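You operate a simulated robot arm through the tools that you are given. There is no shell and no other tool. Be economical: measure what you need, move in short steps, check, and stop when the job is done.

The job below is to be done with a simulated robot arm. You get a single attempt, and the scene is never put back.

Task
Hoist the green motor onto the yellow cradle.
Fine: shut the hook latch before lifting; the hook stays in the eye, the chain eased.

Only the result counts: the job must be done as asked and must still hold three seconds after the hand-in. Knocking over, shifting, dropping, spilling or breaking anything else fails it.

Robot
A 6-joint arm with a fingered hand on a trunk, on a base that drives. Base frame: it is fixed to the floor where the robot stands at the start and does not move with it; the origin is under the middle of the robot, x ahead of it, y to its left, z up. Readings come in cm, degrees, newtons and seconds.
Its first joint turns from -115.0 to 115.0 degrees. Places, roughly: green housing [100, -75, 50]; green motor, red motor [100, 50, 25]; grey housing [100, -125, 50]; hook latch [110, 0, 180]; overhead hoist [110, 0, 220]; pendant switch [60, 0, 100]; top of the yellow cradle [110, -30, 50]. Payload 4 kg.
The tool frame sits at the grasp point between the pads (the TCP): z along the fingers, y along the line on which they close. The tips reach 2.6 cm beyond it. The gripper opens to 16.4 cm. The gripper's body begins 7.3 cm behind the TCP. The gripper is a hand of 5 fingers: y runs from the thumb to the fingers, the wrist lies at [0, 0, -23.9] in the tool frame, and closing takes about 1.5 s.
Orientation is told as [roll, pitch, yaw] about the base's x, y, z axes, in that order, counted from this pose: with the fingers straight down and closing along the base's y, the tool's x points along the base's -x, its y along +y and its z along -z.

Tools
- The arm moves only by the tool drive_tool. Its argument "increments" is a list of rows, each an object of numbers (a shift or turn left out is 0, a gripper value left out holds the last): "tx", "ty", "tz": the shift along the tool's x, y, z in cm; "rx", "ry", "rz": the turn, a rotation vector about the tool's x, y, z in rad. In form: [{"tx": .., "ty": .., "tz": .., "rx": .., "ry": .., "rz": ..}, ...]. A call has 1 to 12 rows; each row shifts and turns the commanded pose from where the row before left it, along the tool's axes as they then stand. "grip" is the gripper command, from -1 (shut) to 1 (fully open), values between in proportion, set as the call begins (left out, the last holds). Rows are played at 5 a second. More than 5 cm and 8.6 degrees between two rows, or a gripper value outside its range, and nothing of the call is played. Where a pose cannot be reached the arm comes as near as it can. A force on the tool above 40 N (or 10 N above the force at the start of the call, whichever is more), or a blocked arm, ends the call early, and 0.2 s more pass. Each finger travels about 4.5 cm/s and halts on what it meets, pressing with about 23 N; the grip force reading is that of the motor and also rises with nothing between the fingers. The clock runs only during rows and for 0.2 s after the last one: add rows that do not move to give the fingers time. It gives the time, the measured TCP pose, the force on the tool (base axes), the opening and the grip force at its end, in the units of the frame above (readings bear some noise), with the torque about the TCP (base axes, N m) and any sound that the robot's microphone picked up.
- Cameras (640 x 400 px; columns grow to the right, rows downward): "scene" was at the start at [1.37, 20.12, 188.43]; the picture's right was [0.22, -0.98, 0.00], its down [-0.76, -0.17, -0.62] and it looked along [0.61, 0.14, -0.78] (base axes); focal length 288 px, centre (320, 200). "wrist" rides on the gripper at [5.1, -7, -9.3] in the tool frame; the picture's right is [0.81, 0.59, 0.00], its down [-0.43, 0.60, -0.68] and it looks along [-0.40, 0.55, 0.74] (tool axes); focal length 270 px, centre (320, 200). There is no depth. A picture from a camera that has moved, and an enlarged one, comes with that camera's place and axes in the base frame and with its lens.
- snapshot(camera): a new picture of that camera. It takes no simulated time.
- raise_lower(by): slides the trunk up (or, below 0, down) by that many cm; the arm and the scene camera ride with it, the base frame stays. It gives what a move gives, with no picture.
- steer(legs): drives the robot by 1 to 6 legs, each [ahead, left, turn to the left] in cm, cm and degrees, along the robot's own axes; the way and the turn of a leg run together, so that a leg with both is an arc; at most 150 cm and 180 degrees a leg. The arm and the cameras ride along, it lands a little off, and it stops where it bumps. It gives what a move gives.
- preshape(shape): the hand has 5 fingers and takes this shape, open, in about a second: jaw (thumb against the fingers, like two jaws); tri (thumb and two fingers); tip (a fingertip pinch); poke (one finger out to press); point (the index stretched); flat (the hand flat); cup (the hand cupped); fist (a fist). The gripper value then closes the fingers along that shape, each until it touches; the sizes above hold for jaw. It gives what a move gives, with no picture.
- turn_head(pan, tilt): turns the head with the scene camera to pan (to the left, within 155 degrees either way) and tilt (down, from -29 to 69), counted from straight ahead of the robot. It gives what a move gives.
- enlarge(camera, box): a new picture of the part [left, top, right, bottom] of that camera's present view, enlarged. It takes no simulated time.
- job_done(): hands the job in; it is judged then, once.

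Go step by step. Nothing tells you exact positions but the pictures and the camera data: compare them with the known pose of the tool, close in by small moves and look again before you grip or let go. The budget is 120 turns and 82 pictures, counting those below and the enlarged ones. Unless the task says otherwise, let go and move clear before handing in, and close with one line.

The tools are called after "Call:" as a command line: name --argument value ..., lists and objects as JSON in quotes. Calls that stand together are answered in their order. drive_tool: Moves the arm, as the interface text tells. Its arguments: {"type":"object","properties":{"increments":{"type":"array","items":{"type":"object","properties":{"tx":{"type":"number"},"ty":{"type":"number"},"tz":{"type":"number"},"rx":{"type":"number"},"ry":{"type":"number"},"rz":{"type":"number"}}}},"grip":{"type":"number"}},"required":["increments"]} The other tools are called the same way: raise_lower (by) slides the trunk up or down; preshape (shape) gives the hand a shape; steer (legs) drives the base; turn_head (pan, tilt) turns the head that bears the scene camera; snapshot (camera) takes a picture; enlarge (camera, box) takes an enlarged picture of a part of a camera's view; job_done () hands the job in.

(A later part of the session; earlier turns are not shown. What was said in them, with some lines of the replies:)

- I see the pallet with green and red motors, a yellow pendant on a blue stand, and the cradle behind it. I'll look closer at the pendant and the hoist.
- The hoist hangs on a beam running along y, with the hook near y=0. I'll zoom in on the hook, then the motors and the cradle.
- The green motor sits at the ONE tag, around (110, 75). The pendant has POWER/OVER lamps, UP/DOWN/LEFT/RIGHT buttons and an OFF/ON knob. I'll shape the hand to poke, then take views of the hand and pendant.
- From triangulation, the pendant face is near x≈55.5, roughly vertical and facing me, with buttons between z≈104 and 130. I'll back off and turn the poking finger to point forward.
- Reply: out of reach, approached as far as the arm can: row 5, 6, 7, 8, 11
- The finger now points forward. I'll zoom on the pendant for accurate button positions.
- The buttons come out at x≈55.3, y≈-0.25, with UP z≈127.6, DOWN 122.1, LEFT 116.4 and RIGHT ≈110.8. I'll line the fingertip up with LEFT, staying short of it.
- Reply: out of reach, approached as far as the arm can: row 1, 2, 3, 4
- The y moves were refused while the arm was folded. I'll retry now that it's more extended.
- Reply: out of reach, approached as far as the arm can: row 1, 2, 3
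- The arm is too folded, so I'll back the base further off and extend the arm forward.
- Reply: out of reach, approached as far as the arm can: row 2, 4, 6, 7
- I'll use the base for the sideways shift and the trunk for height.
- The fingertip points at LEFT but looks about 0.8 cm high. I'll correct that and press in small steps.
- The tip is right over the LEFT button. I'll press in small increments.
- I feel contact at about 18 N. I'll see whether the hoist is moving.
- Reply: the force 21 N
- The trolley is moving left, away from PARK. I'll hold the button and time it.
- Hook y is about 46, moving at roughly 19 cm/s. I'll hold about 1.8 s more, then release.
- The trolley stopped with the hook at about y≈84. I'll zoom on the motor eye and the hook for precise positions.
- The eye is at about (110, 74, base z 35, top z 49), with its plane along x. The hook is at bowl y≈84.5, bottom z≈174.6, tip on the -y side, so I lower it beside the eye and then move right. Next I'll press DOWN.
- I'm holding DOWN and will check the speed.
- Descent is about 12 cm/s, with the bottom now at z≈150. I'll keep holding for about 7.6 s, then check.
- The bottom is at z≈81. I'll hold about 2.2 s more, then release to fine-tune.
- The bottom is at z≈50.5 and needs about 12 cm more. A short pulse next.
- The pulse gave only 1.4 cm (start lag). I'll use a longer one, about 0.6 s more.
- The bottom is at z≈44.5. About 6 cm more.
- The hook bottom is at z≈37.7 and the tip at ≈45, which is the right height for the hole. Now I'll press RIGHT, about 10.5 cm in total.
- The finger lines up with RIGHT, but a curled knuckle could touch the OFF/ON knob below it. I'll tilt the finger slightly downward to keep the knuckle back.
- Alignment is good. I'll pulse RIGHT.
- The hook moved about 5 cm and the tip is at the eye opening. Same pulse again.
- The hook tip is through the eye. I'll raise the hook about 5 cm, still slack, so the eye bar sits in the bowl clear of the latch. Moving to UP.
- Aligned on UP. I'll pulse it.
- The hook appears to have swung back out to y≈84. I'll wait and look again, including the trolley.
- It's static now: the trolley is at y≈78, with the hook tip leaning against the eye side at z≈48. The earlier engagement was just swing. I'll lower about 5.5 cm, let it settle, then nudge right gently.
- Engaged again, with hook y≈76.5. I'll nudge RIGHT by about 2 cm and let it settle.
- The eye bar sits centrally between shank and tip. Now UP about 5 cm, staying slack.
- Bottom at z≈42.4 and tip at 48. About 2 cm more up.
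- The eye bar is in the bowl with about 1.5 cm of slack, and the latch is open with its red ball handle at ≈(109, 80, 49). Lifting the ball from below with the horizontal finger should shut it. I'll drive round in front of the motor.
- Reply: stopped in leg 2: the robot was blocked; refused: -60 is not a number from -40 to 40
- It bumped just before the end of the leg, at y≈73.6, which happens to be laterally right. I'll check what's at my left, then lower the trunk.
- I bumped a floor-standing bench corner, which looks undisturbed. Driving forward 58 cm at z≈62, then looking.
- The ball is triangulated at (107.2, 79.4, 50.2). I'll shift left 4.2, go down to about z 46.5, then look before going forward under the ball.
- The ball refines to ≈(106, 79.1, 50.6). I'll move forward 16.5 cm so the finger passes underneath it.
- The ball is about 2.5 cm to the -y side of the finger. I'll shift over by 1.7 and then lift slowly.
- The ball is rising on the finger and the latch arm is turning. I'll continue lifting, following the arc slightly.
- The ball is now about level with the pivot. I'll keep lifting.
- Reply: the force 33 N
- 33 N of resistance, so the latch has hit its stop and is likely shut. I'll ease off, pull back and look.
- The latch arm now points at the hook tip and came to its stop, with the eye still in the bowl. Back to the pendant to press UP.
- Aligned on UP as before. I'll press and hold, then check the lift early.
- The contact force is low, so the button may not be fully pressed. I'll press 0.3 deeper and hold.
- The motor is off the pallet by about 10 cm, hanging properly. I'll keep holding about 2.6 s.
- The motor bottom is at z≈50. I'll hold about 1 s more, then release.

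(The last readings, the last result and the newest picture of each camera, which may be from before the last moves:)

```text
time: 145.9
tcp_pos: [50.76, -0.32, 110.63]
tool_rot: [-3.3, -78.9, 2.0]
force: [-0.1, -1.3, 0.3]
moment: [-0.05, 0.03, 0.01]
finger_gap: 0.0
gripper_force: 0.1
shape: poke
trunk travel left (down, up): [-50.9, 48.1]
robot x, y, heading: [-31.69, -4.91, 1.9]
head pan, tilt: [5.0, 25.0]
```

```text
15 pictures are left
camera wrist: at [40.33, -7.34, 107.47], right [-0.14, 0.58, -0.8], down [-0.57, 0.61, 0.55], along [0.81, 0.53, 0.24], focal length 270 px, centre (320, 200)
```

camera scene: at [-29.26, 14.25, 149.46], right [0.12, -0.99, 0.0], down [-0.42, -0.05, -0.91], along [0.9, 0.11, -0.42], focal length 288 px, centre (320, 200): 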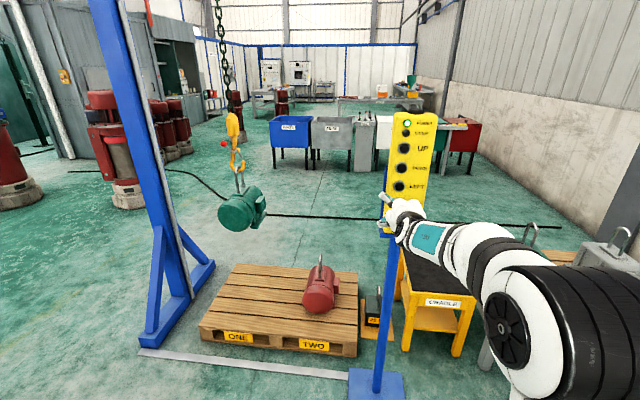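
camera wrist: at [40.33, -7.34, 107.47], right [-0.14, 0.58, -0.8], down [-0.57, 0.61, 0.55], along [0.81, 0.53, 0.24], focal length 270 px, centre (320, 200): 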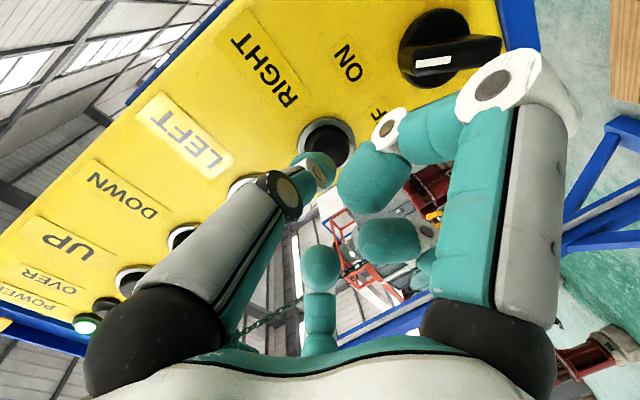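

The motor bottom is at z≈62, clear of the red motor's eye (≈49) and the cradle (50). The cradle centre is at about y≈-31. I'm pressing RIGHT.

Call:
drive_tool --increments '[{"ty": -0.2}, {"tz": 1.4}, {"tz": 1.4}, {}, {}, {}, {}, {}, {}, {}, {}, {}]'

Call:
snapshot --camera "scene"

```text
time: 148.5
tcp_pos: [53.32, -0.75, 110.15]
tool_rot: [-3.2, -78.9, 1.9]
force: [-14.8, -1.1, -3.4]
moment: [0.01, 0.11, -0.02]
finger_gap: 0.02
gripper_force: 0.0
shape: poke
trunk travel left (down, up): [-50.9, 48.1]
robot x, y, heading: [-32.46, -4.72, 2.0]
head pan, tilt: [5.0, 25.0]
```

```text
14 pictures are left
camera scene: at [-29.43, 14.23, 149.46], right [0.12, -0.99, 0.0], down [-0.42, -0.05, -0.91], along [0.9, 0.11, -0.42], focal length 288 px, centre (320, 200)
```

scene: 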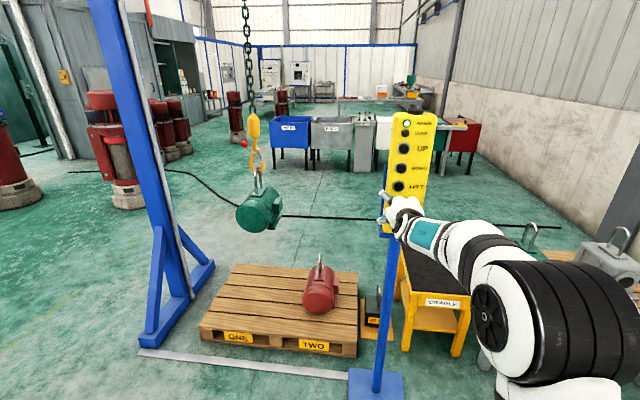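

It's moving right, with the motor hanging steady at y≈63. I'll continue.

Call:
drive_tool --increments '[{}, {}, {}, {}, {}, {}, {}, {}, {}, {}, {}, {}]'

Call:
snapshot --camera "scene"

```text
time: 151.1
tcp_pos: [53.38, -0.78, 110.24]
tool_rot: [-3.3, -79.0, 1.9]
force: [-9.2, -0.7, 3.3]
moment: [0.0, -0.11, 0.01]
finger_gap: 0.0
gripper_force: 0.1
shape: poke
trunk travel left (down, up): [-50.9, 48.1]
robot x, y, heading: [-31.49, -4.97, 2.0]
head pan, tilt: [5.0, 25.0]
```

```text
13 pictures are left
camera scene: at [-29.42, 14.24, 149.46], right [0.12, -0.99, 0.0], down [-0.42, -0.05, -0.91], along [0.9, 0.11, -0.42], focal length 288 px, centre (320, 200)
```

scene: 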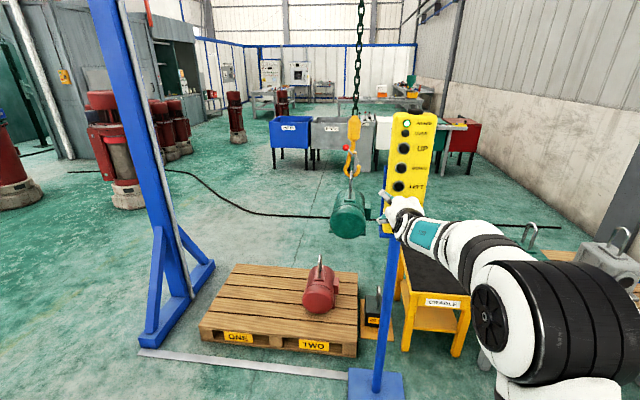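

Now at y≈15, doing 18.7 cm/s. I'll hold 2 s more and release, aiming for y≈-30.

Call:
drive_tool --increments '[{}, {}, {}, {}, {}, {}, {}, {}, {}, {}, {"tz": -1.5}, {"tz": -1.4}]'

Call:
raise_lower --by 11.2

Call:
turn_head --pan -15 --tilt 20

Call:
drive_tool --increments '[{}, {}, {}, {}, {}, {}, {}, {}, {}, {}, {}, {}]'

Call:
snapshot --camera "scene"

```text
time: 153.7
tcp_pos: [50.77, -0.74, 110.65]
tool_rot: [-3.3, -78.9, 2.1]
force: [0.0, -0.3, 0.3]
moment: [0.02, -0.02, -0.04]
finger_gap: 0.0
gripper_force: 0.0
shape: poke
trunk travel left (down, up): [-50.9, 48.1]
robot x, y, heading: [-31.39, -4.88, 1.8]
head pan, tilt: [5.0, 25.0]
```

```text
time: 155.1
tcp_pos: [50.67, -0.72, 121.9]
tool_rot: [-3.2, -78.9, 2.1]
force: [-0.3, -0.2, 0.0]
moment: [-0.01, 0.02, 0.0]
finger_gap: 0.01
gripper_force: 0.2
shape: poke
trunk travel left (down, up): [-62.1, 36.9]
robot x, y, heading: [-31.55, -4.95, 1.8]
head pan, tilt: [5.0, 25.0]
```

```text
time: 156.0
tcp_pos: [50.72, -0.74, 121.87]
tool_rot: [-3.3, -78.9, 2.0]
force: [-0.9, 0.6, 0.7]
moment: [0.02, -0.02, 0.01]
finger_gap: 0.0
gripper_force: 0.1
shape: poke
trunk travel left (down, up): [-62.1, 36.9]
robot x, y, heading: [-31.69, -5.17, 2.1]
head pan, tilt: [-15.0, 20.0]
```

```text
time: 158.6
tcp_pos: [50.75, -0.79, 121.75]
tool_rot: [-3.3, -78.9, 2.1]
force: [-0.1, 0.2, 0.1]
moment: [0.03, 0.01, 0.0]
finger_gap: 0.0
gripper_force: 0.1
shape: poke
trunk travel left (down, up): [-62.1, 36.9]
robot x, y, heading: [-31.7, -5.05, 2.0]
head pan, tilt: [-15.0, 20.0]
```

```text
12 pictures are left
camera scene: at [-29.33, 11.03, 161.47], right [-0.23, -0.97, 0.0], down [-0.33, 0.08, -0.94], along [0.92, -0.21, -0.34], focal length 288 px, centre (320, 200)
```

scene: 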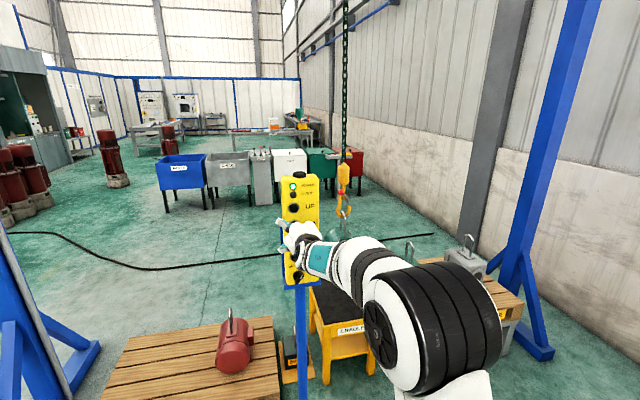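

Chain and trolley are at y≈-32.5 and the cradle spans y≈-14…-50, so it's centred. Now lowering with DOWN pulses, first about 8 cm.

Call:
drive_tool --increments '[{"tz": 1.4}, {"tz": 1.35}, {}, {}, {}, {}, {}, {}, {}, {"tz": -1.4}, {}, {}]'

Call:
turn_head --pan -17 --tilt 28

Call:
enlarge --camera "scene" --box '[270, 70, 450, 270]'

```text
time: 161.2
tcp_pos: [52.28, -0.91, 121.42]
tool_rot: [-3.2, -78.9, 2.0]
force: [0.3, -0.9, 0.3]
moment: [0.04, -0.01, -0.01]
finger_gap: 0.01
gripper_force: 0.0
shape: poke
trunk travel left (down, up): [-62.1, 36.9]
robot x, y, heading: [-31.96, -5.1, 2.0]
head pan, tilt: [-15.0, 20.0]
```

```text
time: 161.9
tcp_pos: [52.31, -0.84, 121.53]
tool_rot: [-3.3, -78.8, 2.0]
force: [-0.7, 0.0, 0.4]
moment: [0.0, -0.01, -0.01]
finger_gap: 0.01
gripper_force: 0.2
shape: poke
trunk travel left (down, up): [-62.1, 36.9]
robot x, y, heading: [-31.68, -5.16, 1.9]
head pan, tilt: [-17.0, 28.0]
```

```text
2.00 times, centred on (360, 170) of scene
camera zoom: at [-29.6, 10.76, 160.18], right [-0.26, -0.97, 0.0], down [-0.45, 0.12, -0.88], along [0.85, -0.23, -0.47], focal length 575 px, centre (240, 260)
```

zoom: 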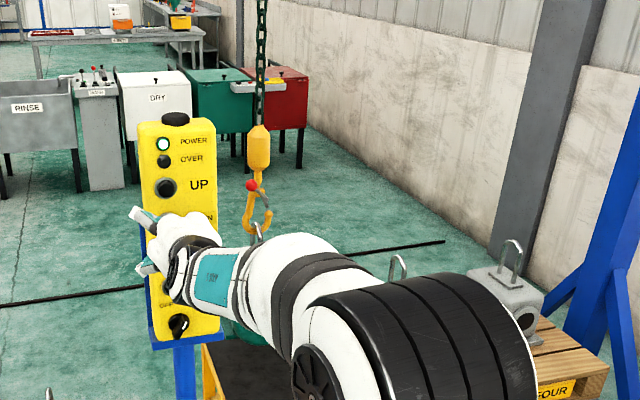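

The hook bottom is at z≈90; I expect the motor to touch down when it's around 81. Another 6–7 cm pulse.

Call:
drive_tool --increments '[{"tz": 1.4}, {}, {}, {}, {}, {}, {}, {}, {"tz": -1.4}, {}, {}, {}]'

Call:
enlarge --camera "scene" --box '[270, 100, 430, 260]'

```text
time: 164.5
tcp_pos: [51.99, -0.94, 121.71]
tool_rot: [-3.3, -78.9, 2.0]
force: [0.7, -0.3, 0.0]
moment: [0.0, -0.02, 0.02]
finger_gap: 0.01
gripper_force: 0.0
shape: poke
trunk travel left (down, up): [-62.1, 36.9]
robot x, y, heading: [-32.01, -4.9, 2.0]
head pan, tilt: [-17.0, 28.0]
```

```text
2.50 times, centred on (350, 180) of scene
camera zoom: at [-29.59, 10.76, 160.18], right [-0.26, -0.97, 0.0], down [-0.45, 0.12, -0.88], along [0.85, -0.23, -0.47], focal length 719 px, centre (245, 250)
```

zoom: 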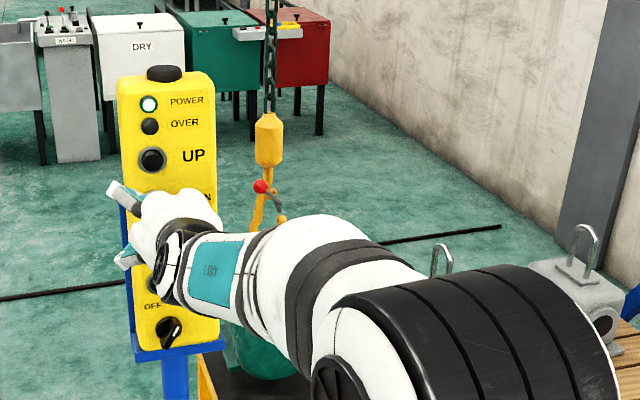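

It moved 6.4 cm, with the bottom at ≈84. Next a gentle ~4.5 cm pulse, which should set it down.

Call:
drive_tool --increments '[{"tz": 1.4}, {}, {}, {}, {}, {}, {}, {"tz": -1.4}, {}, {}, {}, {}]'

Call:
enlarge --camera "scene" --box '[270, 100, 430, 260]'

```text
time: 167.1
tcp_pos: [52.15, -0.76, 121.62]
tool_rot: [-3.3, -78.9, 2.0]
force: [0.2, 0.5, -0.1]
moment: [0.0, 0.03, 0.05]
finger_gap: 0.0
gripper_force: 0.1
shape: poke
trunk travel left (down, up): [-62.1, 36.9]
robot x, y, heading: [-31.89, -5.0, 1.9]
head pan, tilt: [-17.0, 28.0]
```

```text
2.50 times, centred on (350, 180) of scene
camera zoom: at [-29.6, 10.76, 160.18], right [-0.26, -0.97, 0.0], down [-0.45, 0.12, -0.88], along [0.85, -0.23, -0.47], focal length 719 px, centre (245, 250)
```

zoom: 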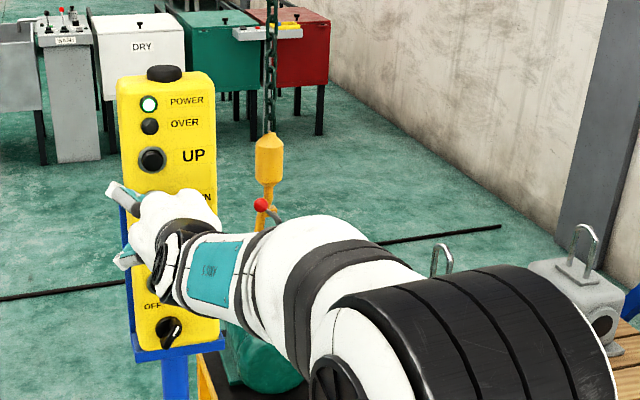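

Down another 4 cm, hook bottom ≈80. One more pulse to ease the chain, then I'll look.

Call:
drive_tool --increments '[{"tz": 1.4}, {}, {}, {}, {}, {}, {}, {"tz": -1.4}, {}, {}, {}, {}]'

Call:
enlarge --camera "scene" --box '[270, 100, 430, 260]'

```text
time: 169.7
tcp_pos: [52.08, -0.72, 121.68]
tool_rot: [-3.3, -78.8, 2.1]
force: [0.1, 0.0, -0.1]
moment: [0.0, 0.01, 0.01]
finger_gap: 0.0
gripper_force: 0.0
shape: poke
trunk travel left (down, up): [-62.1, 36.9]
robot x, y, heading: [-31.69, -4.95, 2.1]
head pan, tilt: [-17.0, 28.0]
```

```text
2.50 times, centred on (350, 180) of scene
camera zoom: at [-29.59, 10.76, 160.18], right [-0.26, -0.97, 0.0], down [-0.45, 0.12, -0.88], along [0.85, -0.23, -0.47], focal length 719 px, centre (245, 250)
```

zoom: 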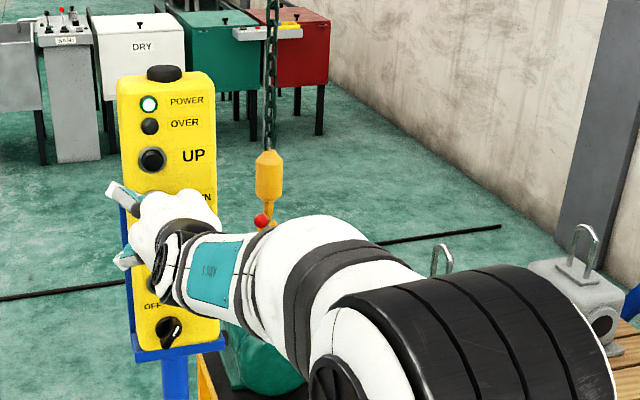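

The motor no longer moved while the hook went down about 3.5 cm, so it's resting. I'll back off to get an unobstructed view.

Call:
drive_tool --increments '[{"tz": -2}, {"tz": -2}]'

Call:
steer --legs '[[-12, 0, 0], [0, 45, 0]]'

Call:
turn_head --pan -33 --tilt 30

Call:
snapshot --camera "scene"

```text
time: 170.3
tcp_pos: [47.89, -0.69, 122.38]
tool_rot: [-3.3, -79.0, 1.9]
force: [0.1, -0.3, 0.8]
moment: [-0.03, -0.03, 0.01]
finger_gap: 0.0
gripper_force: 0.1
shape: poke
trunk travel left (down, up): [-62.1, 36.9]
robot x, y, heading: [-31.66, -5.4, 1.8]
head pan, tilt: [-17.0, 28.0]
```

```text
time: 173.8
tcp_pos: [34.35, 44.12, 122.16]
tool_rot: [-3.3, -78.9, 2.5]
force: [0.0, 0.4, 0.2]
moment: [-0.02, 0.0, -0.01]
finger_gap: 0.0
gripper_force: 0.0
shape: poke
trunk travel left (down, up): [-62.1, 36.9]
robot x, y, heading: [-45.83, 38.6, 2.6]
head pan, tilt: [-17.0, 28.0]
```

```text
time: 174.6
tcp_pos: [34.38, 43.94, 122.3]
tool_rot: [-3.2, -78.9, 2.2]
force: [-0.1, 0.1, -0.8]
moment: [0.01, 0.05, 0.0]
finger_gap: 0.0
gripper_force: 0.0
shape: poke
trunk travel left (down, up): [-62.1, 36.9]
robot x, y, heading: [-45.69, 38.82, 2.3]
head pan, tilt: [-33.0, 30.0]
```

```text
7 pictures are left
camera scene: at [-44.42, 52.56, 159.86], right [-0.51, -0.86, 0.0], down [-0.43, 0.25, -0.87], along [0.74, -0.44, -0.5], focal length 288 px, centre (320, 200)
```

scene: 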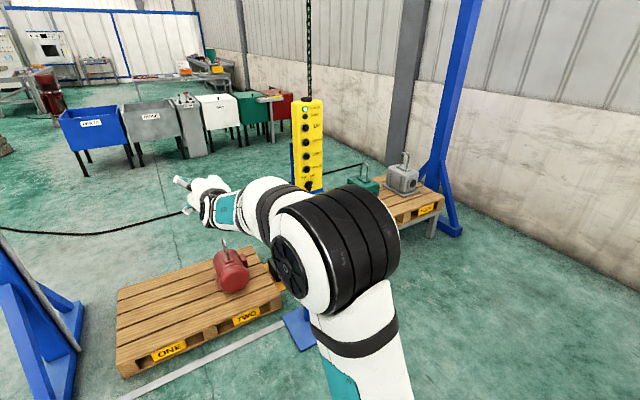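

The pendant blocks the view now. I'll move to the right side instead.

Call:
steer --legs '[[0, -100, 0]]'

Call:
turn_head --pan 5 --tilt 32

Call:
snapshot --camera "scene"

```text
time: 179.7
tcp_pos: [38.78, -53.32, 122.29]
tool_rot: [-3.2, -78.9, 2.9]
force: [0.5, 0.8, -0.2]
moment: [-0.01, -0.01, 0.01]
finger_gap: 0.02
gripper_force: 0.0
shape: poke
trunk travel left (down, up): [-62.1, 36.9]
robot x, y, heading: [-41.07, -59.55, 2.9]
head pan, tilt: [-33.0, 30.0]
```

```text
time: 180.7
tcp_pos: [38.77, -53.32, 122.33]
tool_rot: [-3.3, -79.0, 3.0]
force: [0.3, -0.8, -0.2]
moment: [0.01, 0.01, 0.01]
finger_gap: 0.0
gripper_force: 0.1
shape: poke
trunk travel left (down, up): [-62.1, 36.9]
robot x, y, heading: [-41.03, -58.88, 3.0]
head pan, tilt: [5.0, 32.0]
```

```text
6 pictures are left
camera scene: at [-39.04, -39.89, 159.55], right [0.14, -0.99, 0.0], down [-0.52, -0.07, -0.85], along [0.84, 0.12, -0.53], focal length 288 px, centre (320, 200)
```

scene: 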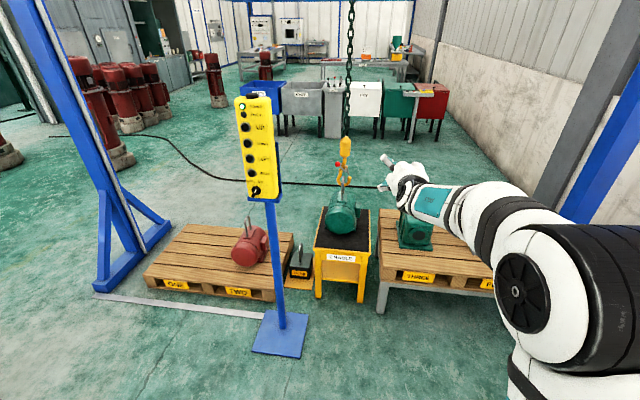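

A clear view: the motor sits on the cradle. I'll zoom in.

Call:
enlarge --camera "scene" --box '[305, 190, 385, 290]'

Call:
enlarge --camera "scene" --box '[325, 130, 365, 215]'

```text
4.00 times, centred on (345, 240) of scene
camera zoom: at [-39.04, -39.89, 159.55], right [0.14, -0.99, 0.0], down [-0.52, -0.07, -0.85], along [0.84, 0.12, -0.53], focal length 1150 px, centre (220, 40)
```

zoom: 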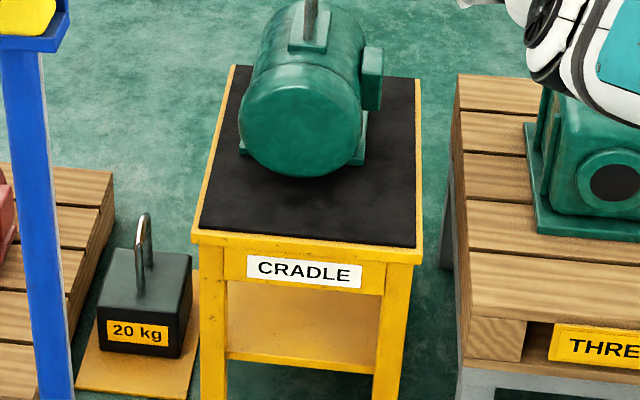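

```text
4.71 times, centred on (345, 172) of scene
camera zoom: at [-39.04, -39.89, 159.55], right [0.14, -0.99, 0.0], down [-0.52, -0.07, -0.85], along [0.84, 0.12, -0.53], focal length 1353 px, centre (202, 329)
```

zoom: 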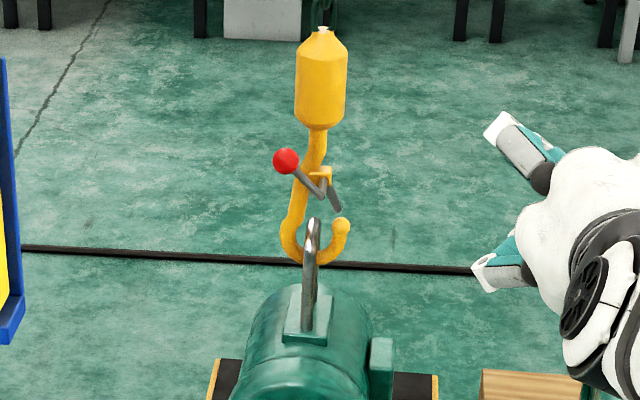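

The green motor rests flat on the cradle, with the hook through the eye, latch shut and about 2–3 cm of slack. The hand is clear and nothing else was disturbed, so I'm handing in.

Call:
job_done

```text
The job is handed in.
```

The green motor is on the yellow cradle, and I've handed the job in. I shut the hook latch before lifting, and the hook is still in the eye with about 2–3 cm of slack. While driving, the robot's base bumped the corner of a floor-standing bench to its left. The bench looked undisturbed in the picture I took right after, but I didn't check it beyond that.
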